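You operate a simulated robot arm through the tools that you are given. There is no shell and no other tool. Be economical: measure what you need, move in short steps, check, and stop when the job is done.

The job below is to be done with a simulated robot arm. You get a single attempt, and the scene is never put back.

TASK
Advance the long loom's warp by 2 notches.
Fine: let off on the blue wheel, take up as many on the green; yellow loom lever to EASED before the upper pawl is lifted; pawl in again and both wheels turned before the lever goes back to TIGHT; the lower pawl ends in.

It is judged by the outcome, as a careful person would: the job done as asked, and still so three seconds after it is handed in. It fails if anything else is knocked over, pushed out of place, dropped, spilled or broken.

THE ROBOT
A 6-joint arm with a four-finger gripper, fixed in place. Base frame: the origin is at the foot of the arm, x ahead of it, y to its left, z up. Units: mm, degrees, N and s.
Its first joint turns from -166.0 to 166.0 degrees. Payload 3.43 kg.
The tool frame sits at the grasp point between the pads (the TCP): z along the fingers, y along the line on which they close. The tips reach 30 mm beyond it. The gripper opens to 120 mm. The gripper's body begins 85 mm behind the TCP.
Orientation is that of the tool frame in the base frame, as a unit quaternion [x, y, z, w]. With the fingers straight down and closing along the base's y, the tool's x points along the base's -x, its y along +y and its z along -z.

THE INTERFACE
- The arm moves only by the tool step_arm. Its argument "motion" is one flat list of numbers, 7 for each row, row after row: the closure, from 0 (fully open) to 1 (shut), then the shift along the base's x, y, z in m, then the turn, a rotation vector about the base's x, y, z in degrees. In form: [fingers, tx, ty, tz, ax, ay, az, fingers, tx, ty, tz, ax, ay, az, ...]. A call has 1 to 8 rows; each row is the pose to reach, as a shift and turn from the pose commanded when the call began. Each row takes 0.2 s and may step no farther than 50 mm and 8.6 degrees from the row before; otherwise, or with a gripper value out of range, the whole call is refused. Where a pose cannot be reached the arm comes as near as it can. A force on the tool above 90 N (or 10 N above the force at the start of the call, whichever is more), or a blocked arm, ends the call early, and 0.2 s more pass. The fingers move at their own pace and stop on an object; they squeeze with about 31 N. The grip force told is the motor's: it shows also when the fingers shut on nothing. Time passes only in rows, and 0.2 s behind the last, so rows that repeat a pose let the fingers close. The reply holds the time, the measured pose of the TCP, the force on the tool along the base axes, the opening and the grip force, in the units named above and with some noise, with the torque about the TCP (base axes, N m) and any sound that the robot's microphone picked up.
- Cameras (640 x 400 px; columns grow to the right, rows downward): "scene" is fixed at [52.8, 500.3, 1714.1]; the picture's right is [0.42, -0.91, 0.00], its down [-0.79, -0.36, -0.49] and it looks along [0.45, 0.21, -0.87] (base axes); focal length 273 px, centre (320, 200). "wrist" rides on the gripper at [72, -17, -121] in the tool frame; the picture's right is [0.23, 0.97, 0.00], its down [-0.81, 0.19, -0.55] and it looks along [-0.54, 0.13, 0.83] (tool axes); focal length 275 px, centre (320, 200). There is no depth. A picture from a camera that has moved, and an enlarged one, comes with that camera's place and axes in the base frame and with its lens.
- camera(camera): a new picture of that camera. No time passes.
- close_up(camera, box): a new picture of the part [left, top, right, bottom] of that camera's present view, enlarged. No time passes.
- finish_job(): hands the job in; it is judged then, once.

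Go step by step. Nothing tells you positions but the pictures and the camera data: compare them with the known pose of the tool, close in by small moves and look again before you grip or let go. The budget is 120 turns and 68 pictures, counting those below and the enlarged ones. Unless the task says otherwise, let go and move clear before handing in, and close with one line.

The tools are called as name(argument=value, ...) on one line, values as JSON. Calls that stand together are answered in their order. step_arm: Moves the arm, as the interface text tells. Its arguments: {"type":"object","properties":{"motion":{"type":"array"}},"required":["motion"]} The other tools are called the same way: camera (camera) takes a picture; close_up (camera, box) takes an enlarged picture of a part of a camera's view; finish_job () hands the job in.

At the start:

```text
time: 0.0
ee_pos: [364.6, 381.6, 1444.4]
ee_rot: [0.001, 1.0, 0.0, 0.0]
contact_force: [0.0, -0.3, 0.9]
moment: [0.03, 0.01, 0.01]
gripper_width: 119.9
grasp_force: 0.0
```

scene: 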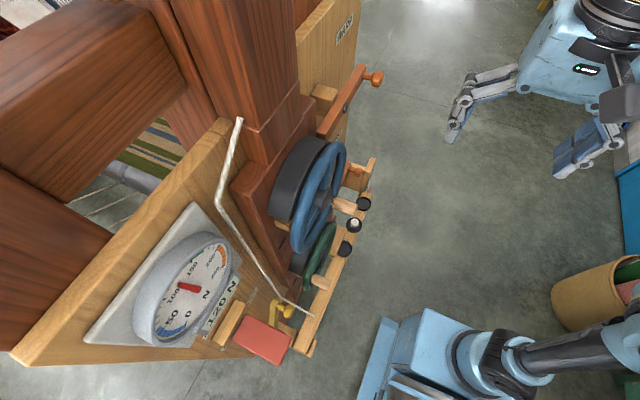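
wrist: 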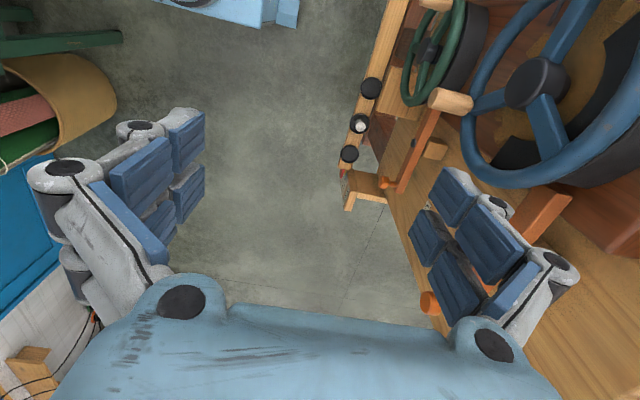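

The loom stands ahead and to the left, with a blue wheel, a green wheel, several levers and a gauge. I'll enlarge the views first to identify the parts.

close_up(camera="scene", box=[220, 120, 400, 240])

close_up(camera="scene", box=[180, 220, 380, 360])

close_up(camera="wrist", box=[320, 0, 640, 220])

close_up(camera="scene", box=[280, 0, 420, 130])

```text
3.33 times, centred on (310, 180) of scene
camera zoom: at [52.8, 500.3, 1714.1], right [0.42, -0.91, 0.0], down [-0.79, -0.36, -0.49], along [0.45, 0.21, -0.87], focal length 910 px, centre (353, 267)
```

zoom: 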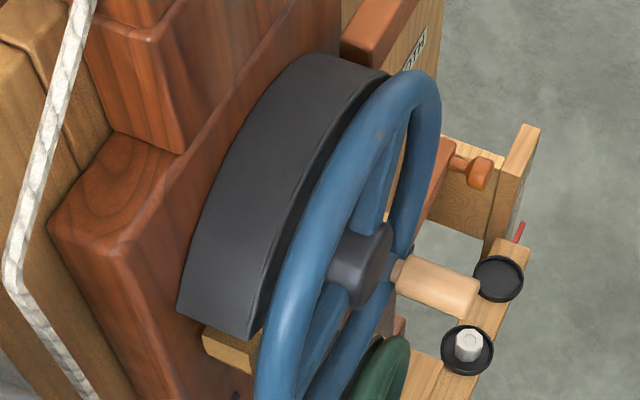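

```text
2.86 times, centred on (280, 290) of scene
camera zoom: at [52.8, 500.3, 1714.1], right [0.42, -0.91, 0.0], down [-0.79, -0.36, -0.49], along [0.45, 0.21, -0.87], focal length 780 px, centre (434, -57)
```

zoom: 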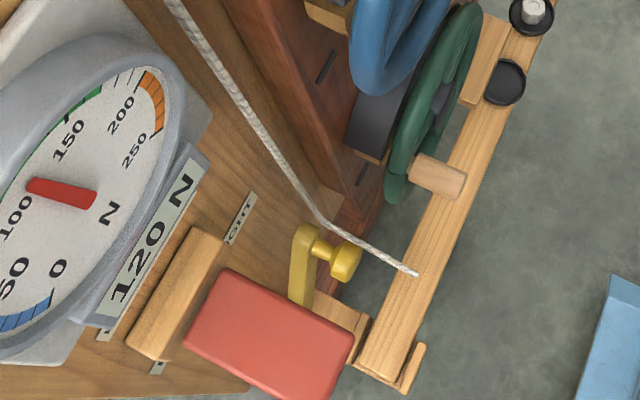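

```text
1.82 times, centred on (480, 110) of wrist
camera zoom: at [293.8, 363.6, 1565.7], right [-0.23, 0.97, 0.0], down [0.81, 0.19, 0.55], along [0.54, 0.13, -0.83], focal length 500 px, centre (29, 364)
```

zoom: 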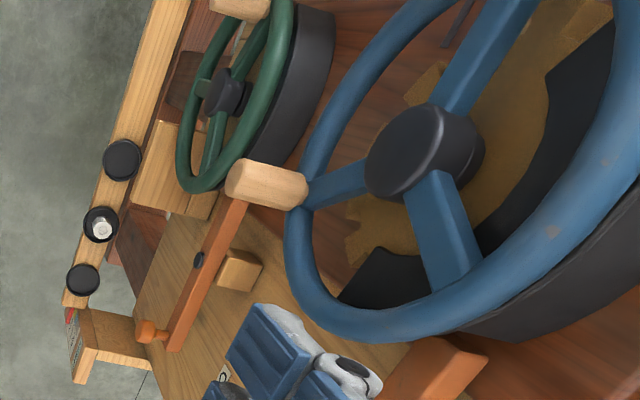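

```text
3.08 times, centred on (350, 65) of scene
camera zoom: at [52.8, 500.3, 1714.1], right [0.42, -0.91, 0.0], down [-0.79, -0.36, -0.49], along [0.45, 0.21, -0.87], focal length 840 px, centre (228, 615)
```

zoom: 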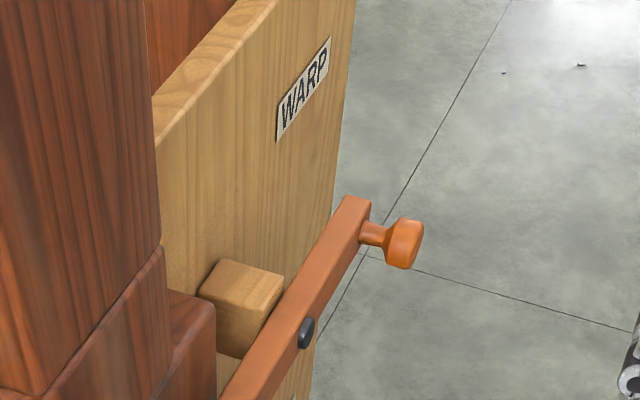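

The blue wheel's hub works out at about (298, 609, 1244), and the loom face looks toward −y. I'll turn the tool to point toward +y and stay clear, so the wrist camera sees the face head-on.

step_arm(motion=[0, 0, -0.01, 0, 8.5, 0, 0, 0, 0, -0.02, 0, 17, 0, 0, 0, 0, -0.03, 0, 25.5, 0, 0, 0, 0, -0.04, 0, 34, 0, 0, 0, 0, -0.05, 0, 42.5, 0, 0, 0, 0, -0.06, 0, 51, 0, 0, 0, 0, -0.07, 0, 59.5, 0, 0, 0, 0, -0.08, 0, 68, 0, 0])

```text
time: 1.8
ee_pos: [350.3, 298.3, 1449.0]
ee_rot: [0.004, 0.827, 0.562, 0.005]
contact_force: [0.1, 0.8, -0.9]
moment: [-0.03, -0.04, 0.02]
gripper_width: 120.0
grasp_force: 0.0
```

The turn is going well. I'll finish it and come down to about wheel height.

step_arm(motion=[0, 0, 0, -0.02, 7.3, 0, 0, 0, 0, 0, -0.04, 14.6, 0, 0, 0, 0, 0, -0.07, 22, 0, 0, 0, 0, 0, -0.1, 22, 0, 0, 0, 0, 0, -0.13, 22, 0, 0, 0, 0, 0, -0.13, 22, 0, 0])

camera(camera="wrist")

```text
time: 3.2
ee_pos: [348.5, 299.7, 1316.8]
ee_rot: [0.004, 0.707, 0.708, 0.004]
contact_force: [0.1, 0.4, -0.5]
moment: [-0.03, 0.01, 0.02]
gripper_width: 119.9
grasp_force: 0.1
```

```text
61 pictures are left
camera wrist: at [276.2, 178.0, 1301.5], right [-0.23, 0.0, 0.97], down [0.8, -0.56, 0.19], along [0.55, 0.83, 0.13], focal length 275 px, centre (320, 200)
```

wrist: 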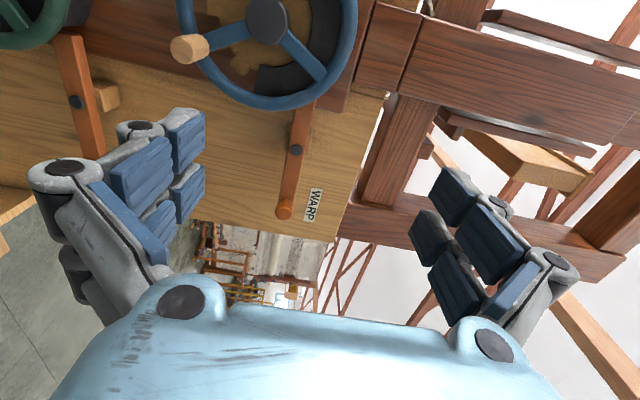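

The camera is rolled sideways at the moment. I'll roll the tool 90° about its own axis so the camera rides on top and sees the loom upright.

step_arm(motion=[0.3, -0.01, 0, 0.01, 0, 8.5, 0, 0.3, -0.02, 0, 0.02, 0, 17, 0, 0.3, -0.03, 0, 0.03, 0, 25.5, 0, 0.3, -0.04, 0, 0.04, 0, 34, 0, 0.3, -0.05, 0, 0.05, 0, 42.5, 0, 0.3, -0.06, 0, 0.06, 0, 51, 0, 0.3, -0.07, 0, 0.07, 0, 59.5, 0, 0.3, -0.08, 0, 0.08, 0, 68, 0])

step_arm(motion=[0.5, 0, 0, 0.01, 0, 7.3, 0, 0.5, 0, 0, 0.02, 0, 14.6, 0, 0.5, 0, 0, 0.03, 0, 22, 0, 0.5, 0, 0, 0.03, 0, 22, 0])

camera(camera="wrist")

```text
time: 5.1
ee_pos: [266.8, 296.3, 1402.6]
ee_rot: [0.393, 0.59, 0.587, -0.391]
contact_force: [-2.7, 2.2, 0.8]
moment: [0.0, -0.02, -0.16]
gripper_width: 84.1
grasp_force: 0.0
stopped in row 8: the arm was blocked; the commanded pose is now the measured one
```

```text
time: 6.1
ee_pos: [267.7, 296.0, 1432.9]
ee_rot: [0.498, 0.505, 0.5, -0.497]
contact_force: [0.2, -0.6, 0.7]
moment: [0.02, 0.0, 0.05]
gripper_width: 60.1
grasp_force: 0.1
```

```text
60 pictures are left
camera wrist: at [250.7, 175.2, 1505.3], right [0.97, 0.01, 0.24], down [0.2, -0.56, -0.81], along [0.13, 0.83, -0.54], focal length 275 px, centre (320, 200)
```

wrist: 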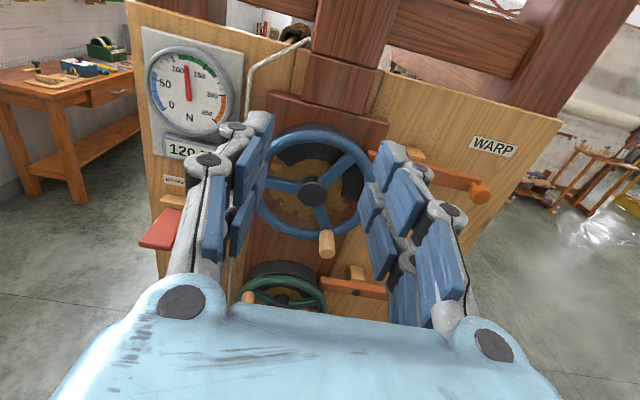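

Now the loom is upright in view: gauge on the left, blue wheel above green, pawls on the right. I'll close the fingers so they block less, and look in detail.

step_arm(motion=[1, 0, 0, 0, 0, 0, 0, 1, 0, 0, 0, 0, 0, 0])

close_up(camera="wrist", box=[130, 30, 330, 330])

close_up(camera="wrist", box=[240, 110, 500, 320])

```text
time: 6.7
ee_pos: [266.7, 295.9, 1431.9]
ee_rot: [0.498, 0.505, 0.501, -0.496]
contact_force: [0.0, 0.4, -0.5]
moment: [-0.01, 0.0, -0.03]
gripper_width: 0.1
grasp_force: 31.2
```

```text
1.33 times, centred on (230, 180) of wrist
camera zoom: at [250.7, 175.2, 1505.2], right [0.97, 0.01, 0.24], down [0.2, -0.56, -0.81], along [0.13, 0.83, -0.54], focal length 367 px, centre (440, 227)
```

zoom: 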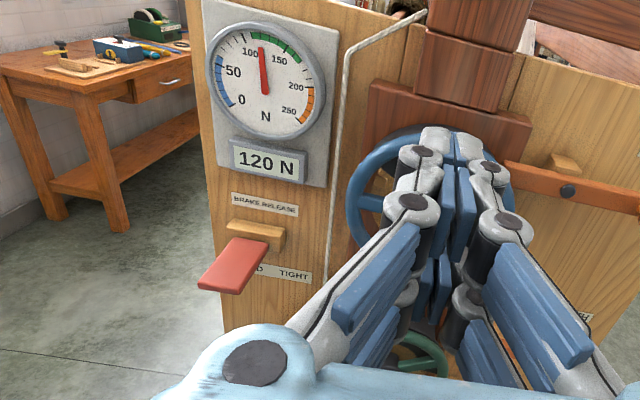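

```text
1.90 times, centred on (370, 215) of wrist
camera zoom: at [250.7, 175.2, 1505.2], right [0.97, 0.01, 0.24], down [0.2, -0.56, -0.81], along [0.13, 0.83, -0.54], focal length 524 px, centre (225, 171)
```

zoom: 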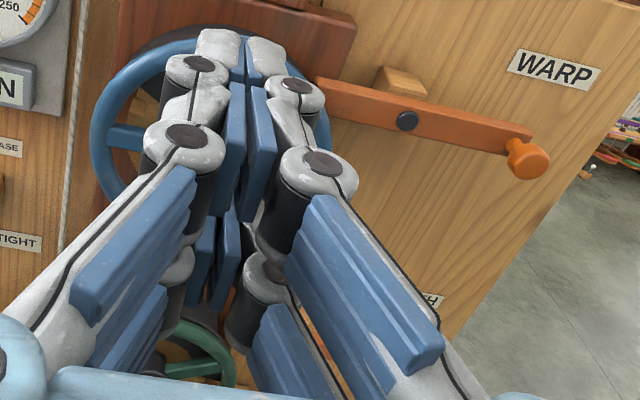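

A red BRAKE RELEASE lever sits above the EASED/TIGHT labels, so I must avoid it. I'll move right and down with the fingers open to study the pawls and ratchets.

step_arm(motion=[0, 0.04, 0, -0.02, 0, 0, 0, 0, 0.08, -0.02, -0.05, 0, 0, 0, 0, 0.08, -0.04, -0.1, 0, 0, 0, 0, 0.08, -0.06, -0.14, 0, 0, 0, 0, 0.08, -0.06, -0.14, 0, 0, 0])

camera(camera="wrist")

```text
refused: row 2 steps farther than a row can; nothing moved
```

```text
57 pictures are left
camera wrist: at [250.7, 175.2, 1505.2], right [0.97, 0.01, 0.24], down [0.2, -0.56, -0.81], along [0.13, 0.83, -0.54], focal length 275 px, centre (320, 200)
```

wrist: 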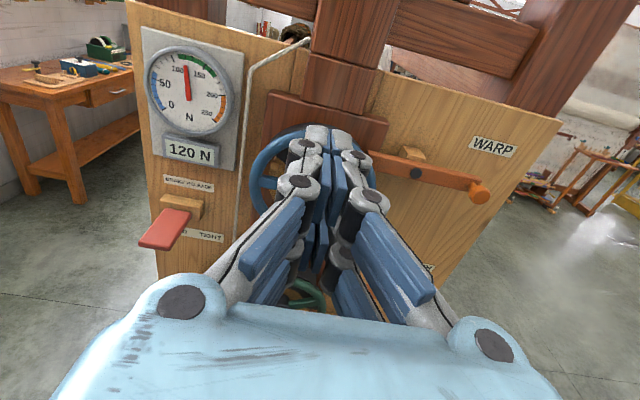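

One step was too long, so I'll redo it with smaller rows.

step_arm(motion=[0, 0.03, 0, -0.02, 0, 0, 0, 0, 0.06, -0.01, -0.05, 0, 0, 0, 0, 0.08, -0.02, -0.09, 0, 0, 0, 0, 0.08, -0.04, -0.13, 0, 0, 0, 0, 0.08, -0.06, -0.16, 0, 0, 0, 0, 0.08, -0.06, -0.16, 0, 0, 0])

```text
time: 8.1
ee_pos: [348.8, 243.7, 1281.9]
ee_rot: [0.482, 0.522, 0.482, -0.512]
contact_force: [3.1, -6.0, -0.2]
moment: [-0.03, -0.02, 0.16]
gripper_width: 119.9
grasp_force: 0.0
out of reach, approached as far as the arm can: row 4, 5, 6
```

I've reached the near limit of the arm's reach, but this viewpoint should do.

camera(camera="wrist")

```text
56 pictures are left
camera wrist: at [339.4, 122.4, 1355.7], right [0.97, 0.07, 0.24], down [0.24, -0.55, -0.8], along [0.07, 0.84, -0.55], focal length 275 px, centre (320, 200)
```

wrist: 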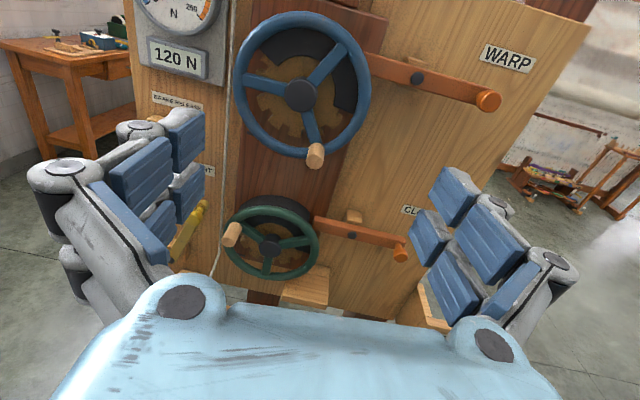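

close_up(camera="wrist", box=[210, 0, 390, 170])

close_up(camera="wrist", box=[180, 170, 430, 320])

close_up(camera="wrist", box=[340, 20, 520, 140])

```text
2.35 times, centred on (300, 85) of wrist
camera zoom: at [339.4, 122.4, 1355.7], right [0.97, 0.07, 0.24], down [0.24, -0.55, -0.8], along [0.07, 0.84, -0.55], focal length 648 px, centre (367, 471)
```

zoom: 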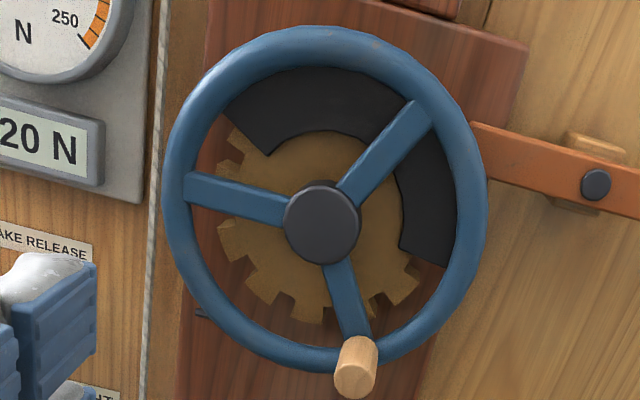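

```text
2.56 times, centred on (305, 245) of wrist
camera zoom: at [339.4, 122.4, 1355.7], right [0.97, 0.07, 0.24], down [0.24, -0.55, -0.8], along [0.07, 0.84, -0.55], focal length 705 px, centre (358, 85)
```

zoom: 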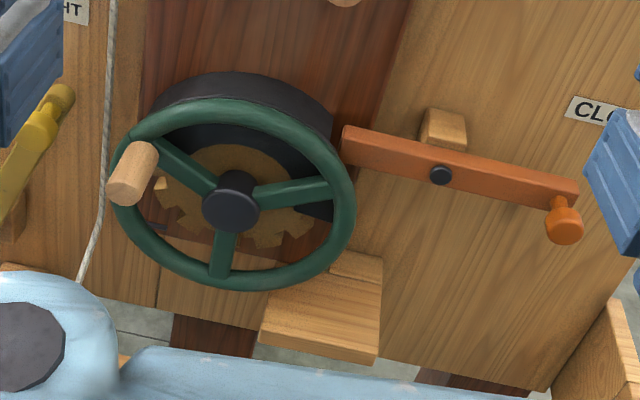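

```text
3.33 times, centred on (430, 80) of wrist
camera zoom: at [339.4, 122.4, 1355.7], right [0.97, 0.07, 0.24], down [0.24, -0.55, -0.8], along [0.07, 0.84, -0.55], focal length 918 px, centre (-47, 600)
```

zoom: 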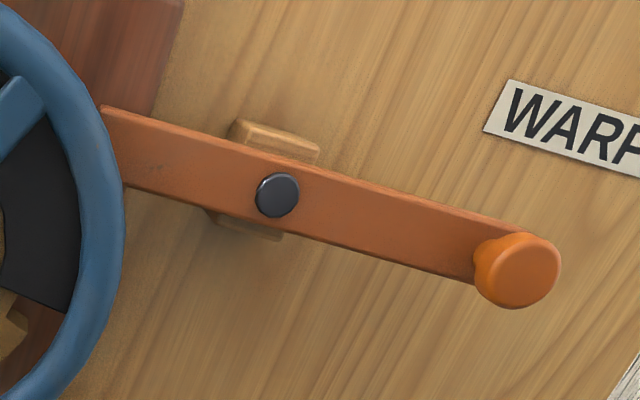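

Both wheels, both pawls and the WARP/CLOTH labels are clear now. Next I'll move left to look at the yellow lever and the red brake release.

step_arm(motion=[0, -0.03, 0.02, 0, 0, 0, 0, 0, -0.065, 0.05, 0, 0, 0, 0, 0, -0.1, 0.07, 0, 0, 0, 0, 0, -0.145, 0.07, -0.01, 0, 0, 0, 0, -0.19, 0.07, -0.02, 0, 0, 0, 0, -0.22, 0.07, -0.03, 0, 0, 0, 0, -0.22, 0.07, -0.03, 0, 0, 0])

camera(camera="wrist")

```text
time: 9.9
ee_pos: [470.4, 229.6, 1262.0]
ee_rot: [0.688, 0.159, 0.692, -0.15]
contact_force: [-0.7, -0.3, -0.1]
moment: [-0.03, 0.04, 0.01]
gripper_width: 120.2
grasp_force: 0.1
out of reach, approached as far as the arm can: row 1, 2, 3, 4, 5, 6, 7
stopped in row 7: the arm was blocked; the commanded pose is now the measured one
```

```text
52 pictures are left
camera wrist: at [354.2, 193.9, 1333.3], right [0.41, -0.88, 0.24], down [-0.41, -0.42, -0.81], along [0.81, 0.24, -0.53], focal length 275 px, centre (320, 200)
```

wrist: 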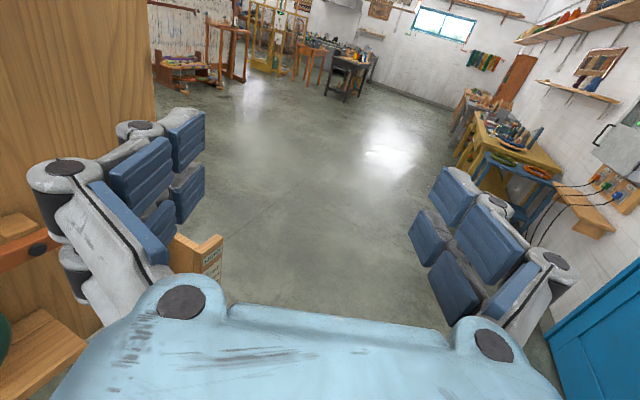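

That path ran too close to the base, and the arm swung aside without touching anything. I'll yaw back to face the loom, moving slightly farther out and up.

step_arm(motion=[0.5, -0.012, 0.012, 0.011, 0, 0, 8.1, 0.5, -0.024, 0.025, 0.022, 0, 0, 16.2, 0.5, -0.036, 0.038, 0.033, 0, 0, 24.3, 0.5, -0.048, 0.05, 0.044, 0, 0, 32.4, 0.5, -0.06, 0.062, 0.055, 0, 0, 40.5, 0.5, -0.08, 0.075, 0.066, 0, 0, 48.6, 0.5, -0.1, 0.088, 0.077, 0, 0, 56.7, 0.5, -0.12, 0.1, 0.088, 0, 0, 64.7])

```text
time: 11.7
ee_pos: [351.1, 328.5, 1348.6]
ee_rot: [0.497, 0.502, 0.504, -0.497]
contact_force: [-0.5, 0.5, 0.2]
moment: [0.01, 0.01, -0.07]
gripper_width: 60.2
grasp_force: 0.0
out of reach, approached as far as the arm can: row 1, 2, 3, 4, 5
```

I'm back facing the loom. Now I'll go left at a greater y, still clear of the wheel handles, whose tips are at about y=550.

step_arm(motion=[0, -0.02, 0.035, -0.01, 0, 0, 0, 0, -0.05, 0.06, -0.03, 0, 0, 0, 0, -0.085, 0.075, -0.05, 0, 0, 0, 0, -0.12, 0.09, -0.07, 0, 0, 0, 0, -0.16, 0.1, -0.09, 0, 0, 0, 0, -0.19, 0.1, -0.12, 0, 0, 0, 0, -0.22, 0.1, -0.15, 0, 0, 0, 0, -0.22, 0.1, -0.15, 0, 0, 0])

camera(camera="wrist")

```text
time: 13.5
ee_pos: [129.1, 429.6, 1198.8]
ee_rot: [0.496, 0.503, 0.504, -0.497]
contact_force: [0.2, 0.8, -0.1]
moment: [-0.02, 0.01, -0.01]
gripper_width: 120.0
grasp_force: 0.1
```

```text
51 pictures are left
camera wrist: at [112.2, 308.6, 1270.6], right [0.97, 0.0, 0.24], down [0.2, -0.55, -0.81], along [0.14, 0.83, -0.53], focal length 275 px, centre (320, 200)
```

wrist: 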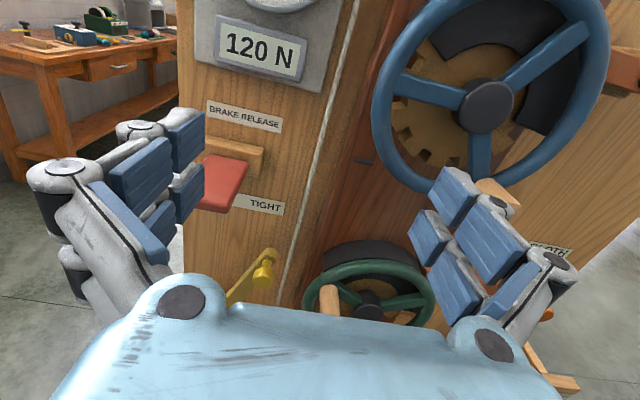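

The yellow lever is leaning right at TIGHT, with its knob near the cord, and EASED is to the left behind the red brake lever. I'll zoom in to measure.

close_up(camera="wrist", box=[180, 90, 340, 310])

close_up(camera="wrist", box=[360, 0, 620, 200])

close_up(camera="scene", box=[215, 270, 325, 360])

```text
1.82 times, centred on (260, 200) of wrist
camera zoom: at [112.2, 308.6, 1270.6], right [0.97, 0.0, 0.24], down [0.2, -0.55, -0.81], along [0.14, 0.83, -0.53], focal length 500 px, centre (429, 200)
```

zoom: 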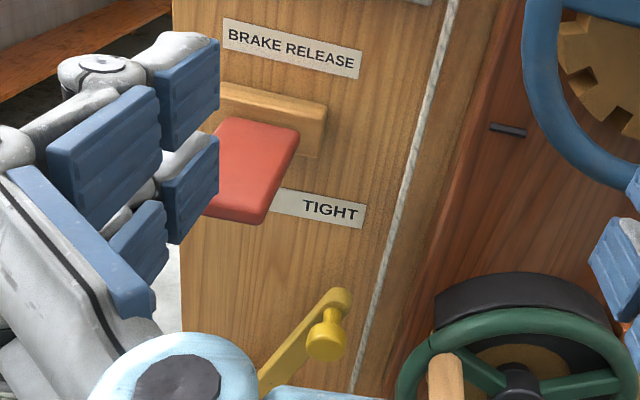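

```text
2.00 times, centred on (490, 100) of wrist
camera zoom: at [112.2, 308.6, 1270.6], right [0.97, 0.0, 0.24], down [0.2, -0.55, -0.81], along [0.14, 0.83, -0.53], focal length 551 px, centre (-20, 400)
```

zoom: 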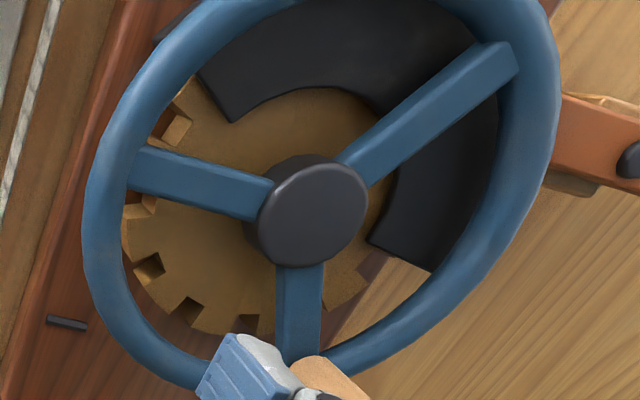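

```text
4.44 times, centred on (270, 315) of scene
camera zoom: at [52.8, 500.3, 1714.1], right [0.42, -0.91, 0.0], down [-0.79, -0.36, -0.49], along [0.45, 0.21, -0.87], focal length 1213 px, centre (542, -311)
```

zoom: 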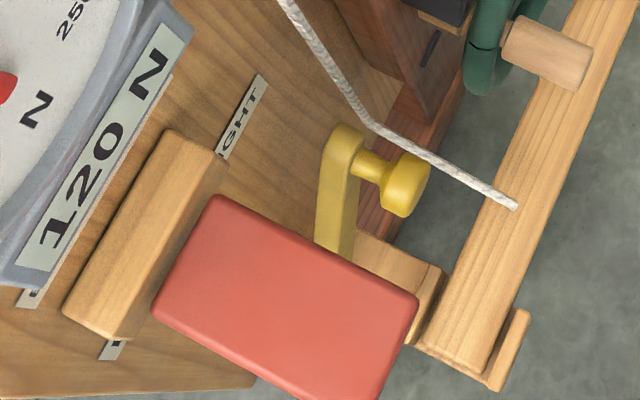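

The yellow knob is at about (111, 627, 890). The pivot sits lower-left, so EASED should be around x≈10. I'll go down in front of it with the fingers as a loose fork.

step_arm(motion=[0.4, -0.004, 0.03, -0.03, 0, 0, 0, 0.5, -0.008, 0.05, -0.07, 0, 0, 0, 0.55, -0.012, 0.06, -0.115, 0, 0, 0, 0.55, -0.016, 0.07, -0.16, 0, 0, 0, 0.55, -0.018, 0.07, -0.205, 0, 0, 0, 0.55, -0.018, 0.07, -0.25, 0, 0, 0, 0.55, -0.018, 0.07, -0.295, 0, 0, 0, 0.55, -0.018, 0.07, -0.306, 0, 0, 0])

camera(camera="wrist")

```text
time: 15.3
ee_pos: [111.7, 500.6, 892.7]
ee_rot: [0.497, 0.502, 0.504, -0.496]
contact_force: [0.0, 0.3, -0.3]
moment: [0.02, -0.01, 0.05]
gripper_width: 53.9
grasp_force: 0.1
```

```text
47 pictures are left
camera wrist: at [93.6, 378.5, 965.2], right [0.97, 0.0, 0.24], down [0.2, -0.55, -0.81], along [0.14, 0.83, -0.53], focal length 275 px, centre (320, 200)
```

wrist: 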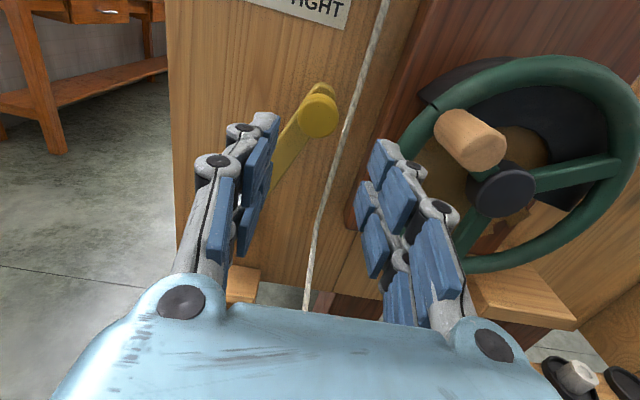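

The knob is straight ahead at about (112, 622, 897). I'll go forward so it sits between the fingers.

step_arm(motion=[0.55, 0, 0.04, 0.004, 0, 0, 0, 0.55, 0, 0.08, 0.004, 0, 0, 0, 0.55, 0, 0.11, 0.004, 0, 0, 0])

camera(camera="wrist")

```text
time: 16.1
ee_pos: [111.9, 609.6, 897.6]
ee_rot: [0.496, 0.503, 0.504, -0.496]
contact_force: [-0.6, -0.4, 0.4]
moment: [0.02, -0.01, -0.01]
gripper_width: 53.9
grasp_force: 0.1
```

```text
46 pictures are left
camera wrist: at [93.8, 488.8, 969.8], right [0.97, 0.0, 0.24], down [0.2, -0.55, -0.81], along [0.14, 0.83, -0.53], focal length 275 px, centre (320, 200)
```

wrist: 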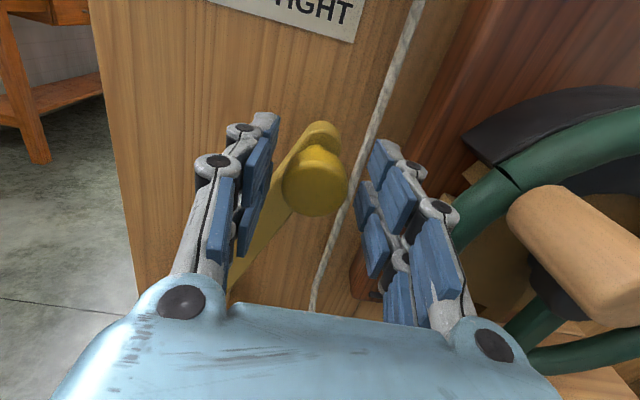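

The knob is nicely between the fingers. I'll sweep it left with the right finger and watch the force.

step_arm(motion=[0.55, -0.005, 0.006, 0, 0, 0, 0, 0.55, -0.015, 0.006, 0.001, 0, 0, 0, 0.55, -0.03, 0.006, 0.004, 0, 0, 0, 0.55, -0.045, 0.006, 0.007, 0, 0, 0, 0.55, -0.06, 0.006, 0.008, 0, 0, 0, 0.55, -0.06, 0.006, 0.008, 0, 0, 0])

camera(camera="wrist")

```text
time: 17.5
ee_pos: [50.2, 615.4, 905.3]
ee_rot: [0.496, 0.503, 0.504, -0.497]
contact_force: [6.0, -0.8, 4.4]
moment: [0.05, -0.09, -0.09]
gripper_width: 57.2
grasp_force: 3.0
```

```text
45 pictures are left
camera wrist: at [33.0, 494.8, 977.2], right [0.97, 0.0, 0.24], down [0.2, -0.55, -0.81], along [0.14, 0.83, -0.53], focal length 275 px, centre (320, 200)
```

wrist: 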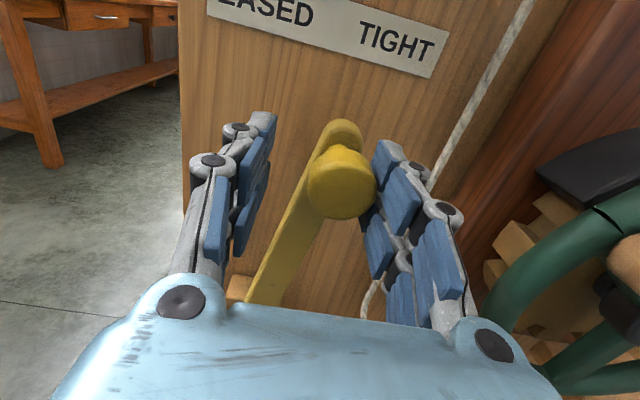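

It's moving with about 6 N, so I'll carry on toward EASED.

step_arm(motion=[0.55, -0.015, 0, 0.001, 0, 0, 0, 0.55, -0.03, 0, 0.001, 0, 0, 0, 0.55, -0.045, 0, 0, 0, 0, 0, 0.55, -0.055, 0, -0.003, 0, 0, 0, 0.55, -0.055, 0, -0.003, 0, 0, 0])

camera(camera="wrist")

```text
time: 18.7
ee_pos: [-4.4, 615.5, 902.2]
ee_rot: [0.495, 0.504, 0.504, -0.497]
contact_force: [0.0, -0.2, -0.9]
moment: [0.0, 0.03, 0.0]
gripper_width: 53.8
grasp_force: 0.1
```

```text
44 pictures are left
camera wrist: at [-22.6, 494.7, 974.3], right [0.97, 0.0, 0.24], down [0.2, -0.55, -0.81], along [0.14, 0.83, -0.53], focal length 275 px, centre (320, 200)
```

wrist: 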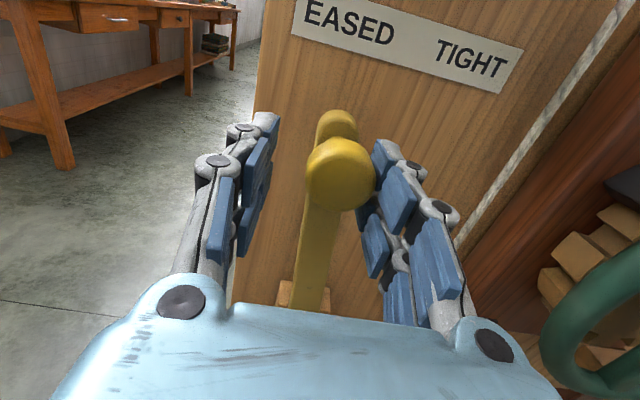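

The lever has passed vertical with no load on it. I'll push on until it meets its stop.

step_arm(motion=[0.55, -0.012, 0, -0.001, 0, 0, 0, 0.55, -0.024, 0, -0.004, 0, 0, 0, 0.55, -0.036, 0, -0.007, 0, 0, 0, 0.55, -0.036, 0, -0.007, 0, 0, 0])

camera(camera="wrist")

```text
time: 19.7
ee_pos: [-41.7, 616.2, 895.4]
ee_rot: [0.495, 0.503, 0.505, -0.496]
contact_force: [-4.6, 1.4, 0.3]
moment: [0.0, -0.03, -0.02]
gripper_width: 56.0
grasp_force: 2.2
```

```text
43 pictures are left
camera wrist: at [-58.7, 494.9, 967.3], right [0.97, 0.0, 0.24], down [0.2, -0.55, -0.81], along [0.14, 0.83, -0.53], focal length 275 px, centre (320, 200)
```

wrist: 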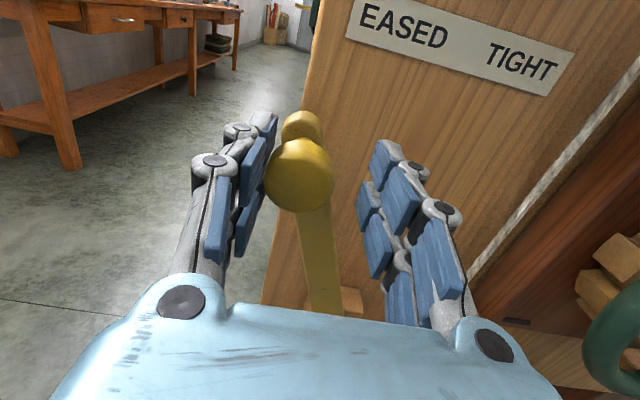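

The lever has snapped over centre and now rests on the left finger. I'll move left a bit more so it can settle on its stop.

step_arm(motion=[0.55, -0.01, 0, -0.003, 0, 0, 0, 0.45, -0.018, 0, -0.006, 0, 0, 0, 0.4, -0.018, 0, -0.006, 0, 0, 0])

camera(camera="wrist")

```text
time: 20.5
ee_pos: [-59.1, 615.7, 889.7]
ee_rot: [0.496, 0.503, 0.504, -0.497]
contact_force: [-5.3, 1.8, 0.1]
moment: [-0.02, 0.01, -0.05]
gripper_width: 74.1
grasp_force: 1.1
```

```text
42 pictures are left
camera wrist: at [-76.9, 494.9, 961.1], right [0.97, 0.0, 0.24], down [0.2, -0.55, -0.81], along [0.14, 0.83, -0.53], focal length 275 px, centre (320, 200)
```

wrist: 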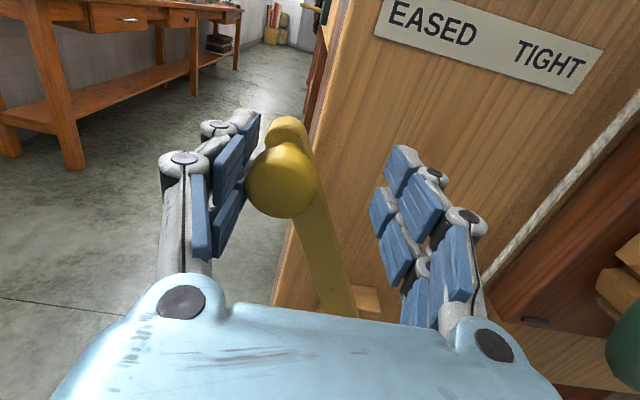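

step_arm(motion=[0.4, -0.01, 0, -0.006, 0, 0, 0, 0.4, -0.02, 0, -0.013, 0, 0, 0, 0.4, -0.03, 0, -0.018, 0, 0, 0, 0.4, -0.03, 0, -0.018, 0, 0, 0])

camera(camera="wrist")

```text
time: 21.5
ee_pos: [-88.2, 616.1, 870.7]
ee_rot: [0.497, 0.502, 0.505, -0.496]
contact_force: [0.7, 0.7, 0.0]
moment: [0.0, 0.0, -0.01]
gripper_width: 72.2
grasp_force: 0.1
```

```text
41 pictures are left
camera wrist: at [-106.5, 495.2, 942.8], right [0.97, 0.0, 0.24], down [0.2, -0.55, -0.81], along [0.14, 0.83, -0.53], focal length 275 px, centre (320, 200)
```

wrist: 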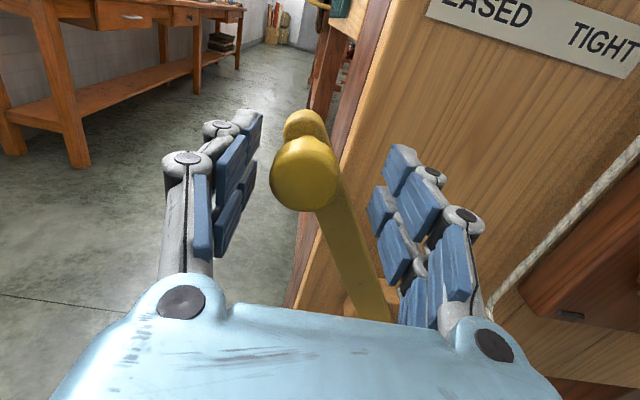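

The lever now rests free at x≈-97, on the EASED side. I'll back out and read the gauge before moving to the upper pawl.

step_arm(motion=[0.4, 0, -0.045, 0, 0, 0, 0, 0.5, 0, -0.09, 0, 0, 0, 0, 0.5, 0, -0.13, 0.02, 0, 0, 0, 0.5, 0.02, -0.13, 0.06, 0, 0, 0, 0.5, 0.045, -0.13, 0.1, 0, 0, 0, 0.5, 0.07, -0.13, 0.14, 0, 0, 0, 0.5, 0.095, -0.13, 0.18, 0, 0, 0, 0.5, 0.12, -0.13, 0.22, 0, 0, 0])

camera(camera="wrist")

close_up(camera="scene", box=[120, 220, 340, 360])

```text
time: 23.3
ee_pos: [32.9, 485.4, 1090.3]
ee_rot: [0.496, 0.503, 0.505, -0.496]
contact_force: [0.5, -0.7, -0.1]
moment: [-0.04, 0.0, -0.04]
gripper_width: 60.1
grasp_force: 0.2
```

```text
40 pictures are left
camera wrist: at [14.6, 364.0, 1163.1], right [0.97, 0.0, 0.24], down [0.2, -0.55, -0.81], along [0.14, 0.83, -0.53], focal length 275 px, centre (320, 200)
```

wrist: 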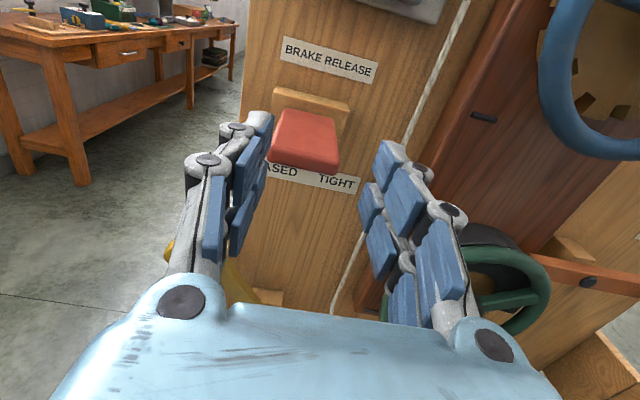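

```text
2.86 times, centred on (230, 290) of scene
camera zoom: at [52.8, 500.3, 1714.1], right [0.42, -0.91, 0.0], down [-0.79, -0.36, -0.49], along [0.45, 0.21, -0.87], focal length 780 px, centre (577, -57)
```

zoom: 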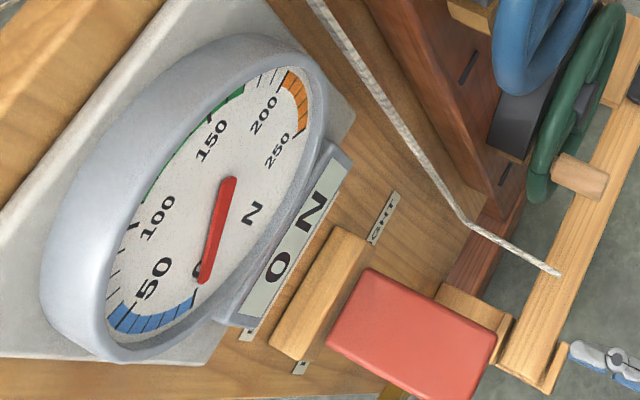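

The gauge reads 0 N, so the tension is fully eased. Now I'll travel across to the upper pawl's orange knob at about (601, 610, 1307).

step_arm(motion=[0.5, 0.03, -0.01, 0.035, 0, 0, 0, 0.5, 0.06, -0.015, 0.07, 0, 0, 0, 0.5, 0.09, -0.015, 0.105, 0, 0, 0, 0.5, 0.12, -0.015, 0.14, 0, 0, 0, 0.5, 0.15, -0.015, 0.175, 0, 0, 0, 0.5, 0.185, -0.015, 0.21, 0, 0, 0, 0.5, 0.22, -0.015, 0.24, 0, 0, 0, 0.5, 0.265, -0.015, 0.25, 0, 0, 0])

step_arm(motion=[0.5, 0.045, 0, 0, 0, 0, 0, 0.5, 0.09, 0, 0, 0, 0, 0, 0.5, 0.135, 0, 0, 0, 0, 0, 0.5, 0.18, 0, 0, 0, 0, 0, 0.5, 0.225, 0, 0, 0, 0, 0, 0.5, 0.27, 0, 0, 0, 0, 0, 0.5, 0.3, 0, 0, 0, 0, 0])

camera(camera="wrist")

```text
time: 25.1
ee_pos: [297.9, 469.1, 1342.1]
ee_rot: [0.496, 0.503, 0.504, -0.496]
contact_force: [1.2, 0.0, -0.2]
moment: [-0.02, 0.01, -0.01]
gripper_width: 60.2
grasp_force: 0.1
```

```text
time: 26.7
ee_pos: [597.0, 471.0, 1341.2]
ee_rot: [0.496, 0.503, 0.505, -0.496]
contact_force: [0.4, 0.2, 0.0]
moment: [-0.05, 0.0, -0.05]
gripper_width: 59.9
grasp_force: 0.1
```

```text
38 pictures are left
camera wrist: at [579.7, 349.9, 1412.1], right [0.97, 0.0, 0.24], down [0.2, -0.55, -0.81], along [0.14, 0.83, -0.53], focal length 275 px, centre (320, 200)
```

wrist: 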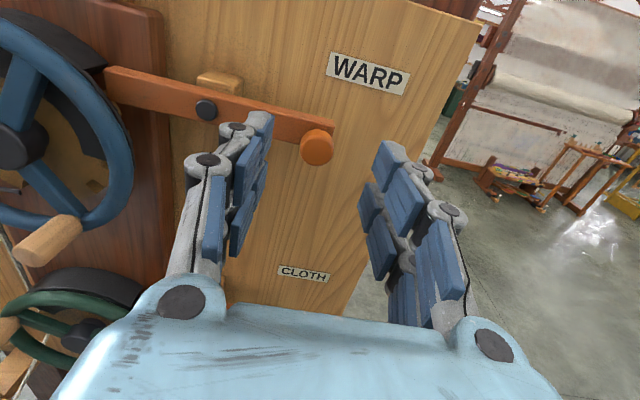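

The upper knob is at about (603, 608, 1308). I'll close the fingers, extend just above it and press it down gently to lift the pawl's tip.

step_arm(motion=[1, 0.006, 0, 0.004, 0, 0, 0, 1, 0.006, 0.04, 0.004, 0, 0, 0, 1, 0.006, 0.08, 0.004, 0, 0, 0, 1, 0.006, 0.122, 0.004, 0, 0, 0, 1, 0.006, 0.122, -0.006, 0, 0, 0, 1, 0.006, 0.122, -0.016, 0, 0, 0, 1, 0.006, 0.122, -0.016, 0, 0, 0])

camera(camera="wrist")

```text
time: 28.3
ee_pos: [603.3, 594.7, 1324.0]
ee_rot: [0.497, 0.503, 0.504, -0.497]
contact_force: [0.2, 0.2, 0.6]
moment: [-0.01, 0.03, 0.01]
gripper_width: 0.0
grasp_force: 32.9
```

```text
37 pictures are left
camera wrist: at [585.4, 472.4, 1396.1], right [0.97, 0.0, 0.24], down [0.2, -0.55, -0.81], along [0.14, 0.83, -0.53], focal length 275 px, centre (320, 200)
```

wrist: 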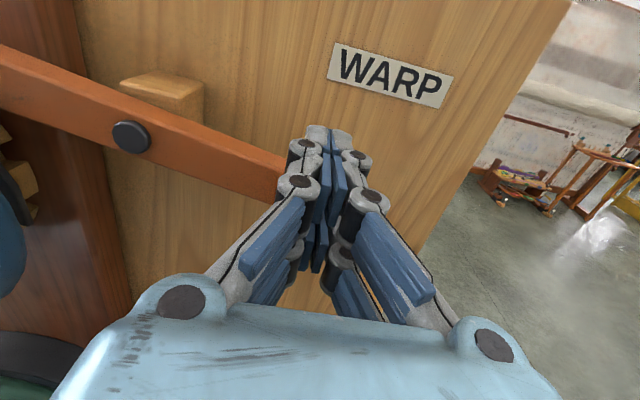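

No contact yet, so I'll keep pressing downward in small steps.

step_arm(motion=[1, 0, 0, -0.008, 0, 0, 0, 1, 0, 0, -0.016, 0, 0, 0, 1, 0, 0, -0.024, 0, 0, 0, 1, 0, 0, -0.024, 0, 0, 0])

camera(camera="wrist")

```text
time: 29.3
ee_pos: [603.0, 593.6, 1299.4]
ee_rot: [0.496, 0.503, 0.504, -0.497]
contact_force: [-0.3, -0.8, -0.3]
moment: [0.01, 0.03, 0.02]
gripper_width: 0.0
grasp_force: 33.2
```

```text
36 pictures are left
camera wrist: at [585.5, 472.0, 1372.2], right [0.97, 0.0, 0.24], down [0.2, -0.55, -0.81], along [0.14, 0.83, -0.53], focal length 275 px, centre (320, 200)
```

wrist: 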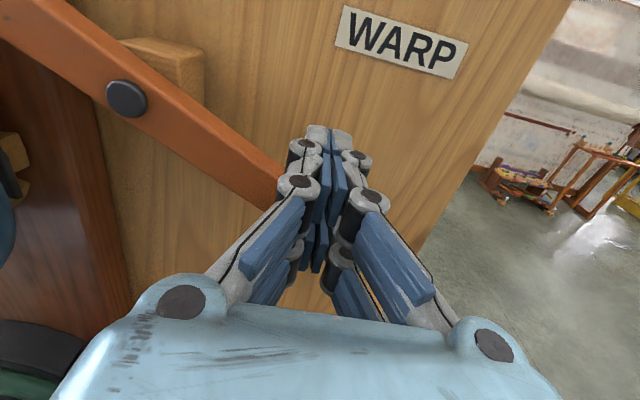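

The pawl is tilting easily. I'll push a little more to find its stop, then check whether it stays up.

step_arm(motion=[1, 0, 0, -0.008, 0, 0, 0, 1, 0, 0, -0.014, 0, 0, 0, 1, 0, 0, -0.02, 0, 0, 0, 1, 0, 0, -0.02, 0, 0, 0])

```text
time: 30.2
ee_pos: [588.1, 594.6, 1292.3]
ee_rot: [0.494, 0.502, 0.508, -0.496]
contact_force: [3.4, 0.9, -0.7]
moment: [0.09, -0.02, 0.21]
gripper_width: 0.1
grasp_force: 33.4
stopped in row 4: the force on the tool passed its limit at 99 N (the readings are from after the stop); the commanded pose is now the measured one
```

It reached its stop. I'll ease off and back out, then check whether the pawl stays up.

step_arm(motion=[1, 0.008, 0, 0.015, 0, 0, 0, 1, 0.008, -0.04, 0.02, 0, 0, 0, 1, 0.008, -0.08, 0.02, 0, 0, 0, 1, 0.008, -0.12, 0.03, 0, 0, 0, 1, -0.03, -0.13, 0.03, 0, 0, 0, 1, -0.075, -0.13, 0.03, 0, 0, 0])

camera(camera="wrist")

```text
time: 31.6
ee_pos: [513.1, 463.2, 1320.1]
ee_rot: [0.494, 0.502, 0.508, -0.496]
contact_force: [0.7, 0.3, -1.1]
moment: [0.0, -0.02, 0.02]
gripper_width: 0.0
grasp_force: 33.9
```

```text
35 pictures are left
camera wrist: at [495.2, 341.9, 1392.3], right [0.97, 0.0, 0.25], down [0.21, -0.55, -0.81], along [0.14, 0.84, -0.53], focal length 275 px, centre (320, 200)
```

wrist: 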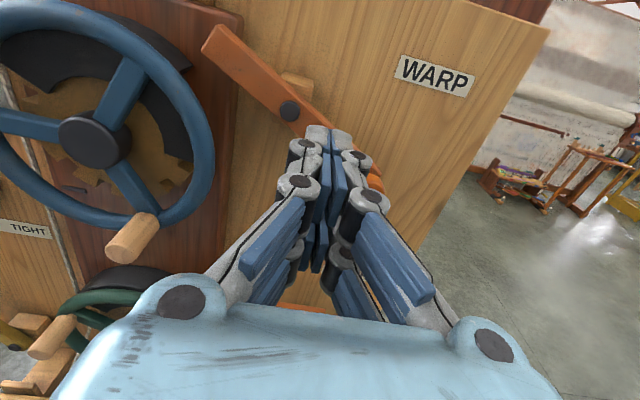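

The pawl stays lifted by itself. Before turning, I'll inspect the blue wheel's ratchet and pawl tip for the tooth pitch and the let-off direction.

close_up(camera="wrist", box=[0, 0, 320, 210])

close_up(camera="scene", box=[240, 100, 380, 240])

```text
1.90 times, centred on (160, 105) of wrist
camera zoom: at [495.2, 341.9, 1392.3], right [0.97, 0.0, 0.25], down [0.21, -0.55, -0.81], along [0.14, 0.84, -0.53], focal length 524 px, centre (625, 381)
```

zoom: 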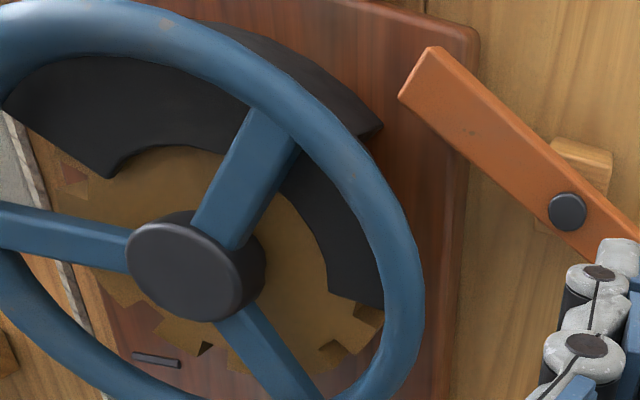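

```text
2.86 times, centred on (310, 170) of scene
camera zoom: at [52.8, 500.3, 1714.1], right [0.42, -0.91, 0.0], down [-0.79, -0.36, -0.49], along [0.45, 0.21, -0.87], focal length 780 px, centre (349, 286)
```

zoom: 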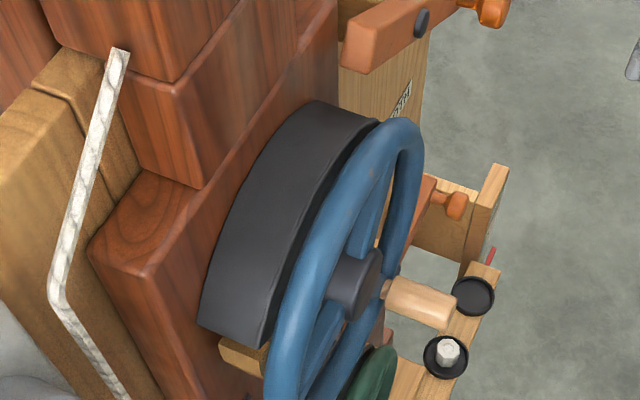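

The square notches look about 30° apart. To learn which way the pawls block, I'll test the green wheel with a tiny upward (clockwise) push on its handle, since its pawl is in and has the same layout. I'll travel there in front of the handles.

step_arm(motion=[1, -0.03, 0, -0.038, 0, 0, 0, 1, -0.06, 0, -0.076, 0, 0, 0, 1, -0.09, 0, -0.114, 0, 0, 0, 1, -0.12, 0, -0.152, 0, 0, 0, 1, -0.15, 0, -0.19, 0, 0, 0, 1, -0.18, 0, -0.228, 0, 0, 0, 1, -0.21, 0, -0.266, 0, 0, 0, 1, -0.24, 0, -0.304, 0, 0, 0])

step_arm(motion=[1, -0.015, 0, -0.035, 0, 0, 0, 1, -0.03, 0, -0.07, 0, 0, 0, 1, -0.045, 0, -0.11, 0, 0, 0, 1, -0.058, 0, -0.145, 0, 0, 0, 1, -0.058, 0, -0.145, 0, 0, 0])

camera(camera="wrist")

```text
time: 33.4
ee_pos: [273.4, 463.2, 1017.4]
ee_rot: [0.494, 0.503, 0.507, -0.496]
contact_force: [-0.2, 0.6, -1.2]
moment: [0.03, 0.0, 0.02]
gripper_width: 0.0
grasp_force: 32.7
```

```text
time: 34.6
ee_pos: [253.7, 465.5, 888.1]
ee_rot: [0.49, 0.506, 0.505, -0.499]
contact_force: [-0.7, -0.5, 0.0]
moment: [0.02, 0.03, 0.07]
gripper_width: 0.1
grasp_force: 33.3
out of reach, approached as far as the arm can: row 2, 3, 4, 5
```

```text
32 pictures are left
camera wrist: at [236.4, 342.9, 959.4], right [0.97, 0.01, 0.25], down [0.21, -0.55, -0.81], along [0.13, 0.84, -0.53], focal length 275 px, centre (320, 200)
```

wrist: 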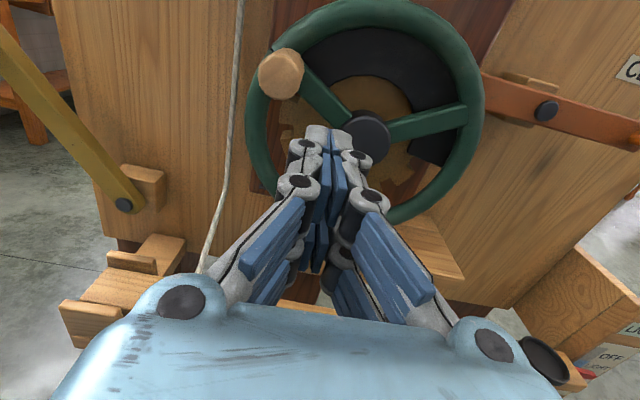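

The green handle tip is at (217, 555, 921). I'll slide the closed fingers just beneath it and push up gently.

step_arm(motion=[1, -0.01, 0.03, -0.003, 0, 0, 0, 1, -0.025, 0.06, -0.003, 0, 0, 0, 1, -0.034, 0.09, -0.003, 0, 0, 0, 1, -0.034, 0.09, 0.004, 0, 0, 0, 1, -0.034, 0.09, 0.009, 0, 0, 0, 1, -0.034, 0.09, 0.013, 0, 0, 0, 1, -0.034, 0.09, 0.013, 0, 0, 0])

camera(camera="wrist")

```text
time: 36.2
ee_pos: [210.2, 554.8, 901.5]
ee_rot: [0.493, 0.503, 0.507, -0.497]
contact_force: [0.5, 0.7, 0.1]
moment: [0.03, -0.01, 0.01]
gripper_width: 0.1
grasp_force: 33.7
out of reach, approached as far as the arm can: row 1, 2, 3, 4, 5
```

```text
31 pictures are left
camera wrist: at [191.7, 433.4, 973.1], right [0.97, 0.0, 0.25], down [0.21, -0.55, -0.81], along [0.14, 0.84, -0.53], focal length 275 px, centre (320, 200)
```

wrist: 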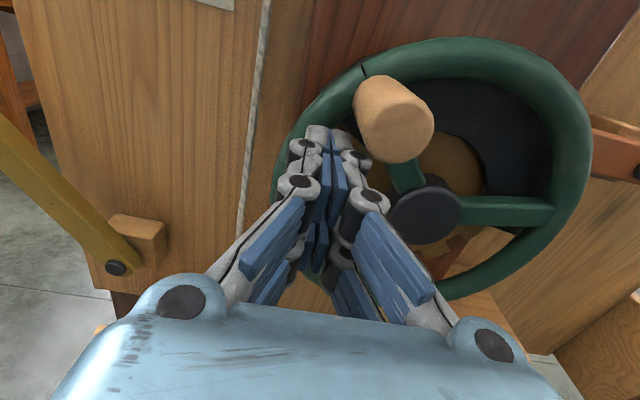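

The green handle seems to have turned clockwise a little with almost no force. I'll look closely at the ratchet and the lower pawl.

close_up(camera="wrist", box=[240, 20, 640, 320])

close_up(camera="scene", box=[240, 180, 400, 320])

```text
1.33 times, centred on (440, 170) of wrist
camera zoom: at [191.7, 433.4, 973.1], right [0.97, 0.0, 0.25], down [0.21, -0.55, -0.81], along [0.14, 0.84, -0.53], focal length 367 px, centre (160, 240)
```

zoom: 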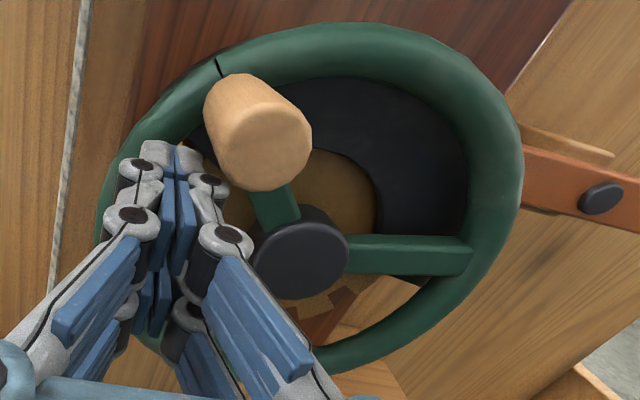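

```text
2.86 times, centred on (320, 250) of scene
camera zoom: at [52.8, 500.3, 1714.1], right [0.42, -0.91, 0.0], down [-0.79, -0.36, -0.49], along [0.45, 0.21, -0.87], focal length 780 px, centre (320, 57)
```

zoom: 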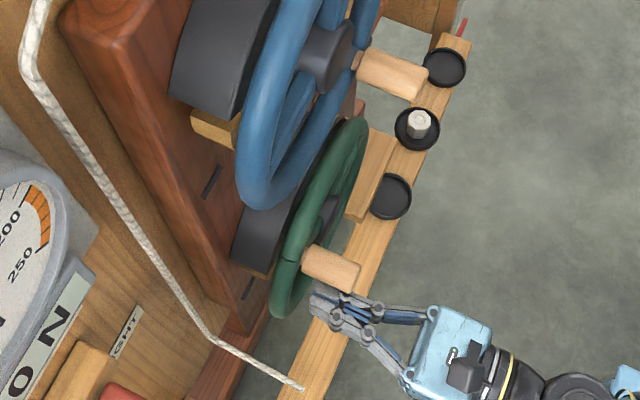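

The green wheel turned about 20° clockwise. I'll back off to nearly the same viewpoint as before to compare the wheel and pawl.

step_arm(motion=[1, 0, -0.02, -0.003, 0, 0, 0, 1, 0.01, -0.045, -0.006, 0, 0, 0, 1, 0.03, -0.065, -0.008, 0, 0, 0, 1, 0.045, -0.075, -0.005, 0, 0, 0, 1, 0.06, -0.075, 0, 0, 0, 0])

camera(camera="wrist")

```text
time: 37.4
ee_pos: [259.5, 481.1, 901.6]
ee_rot: [0.497, 0.5, 0.507, -0.497]
contact_force: [0.6, -0.4, -0.6]
moment: [-0.01, 0.02, 0.0]
gripper_width: 0.0
grasp_force: 33.5
out of reach, approached as far as the arm can: row 4, 5
```

```text
28 pictures are left
camera wrist: at [242.0, 359.6, 971.8], right [0.97, -0.01, 0.24], down [0.2, -0.55, -0.81], along [0.14, 0.84, -0.53], focal length 275 px, centre (320, 200)
```

wrist: 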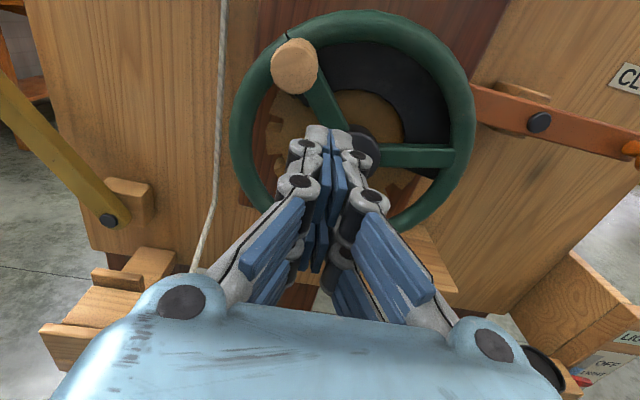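

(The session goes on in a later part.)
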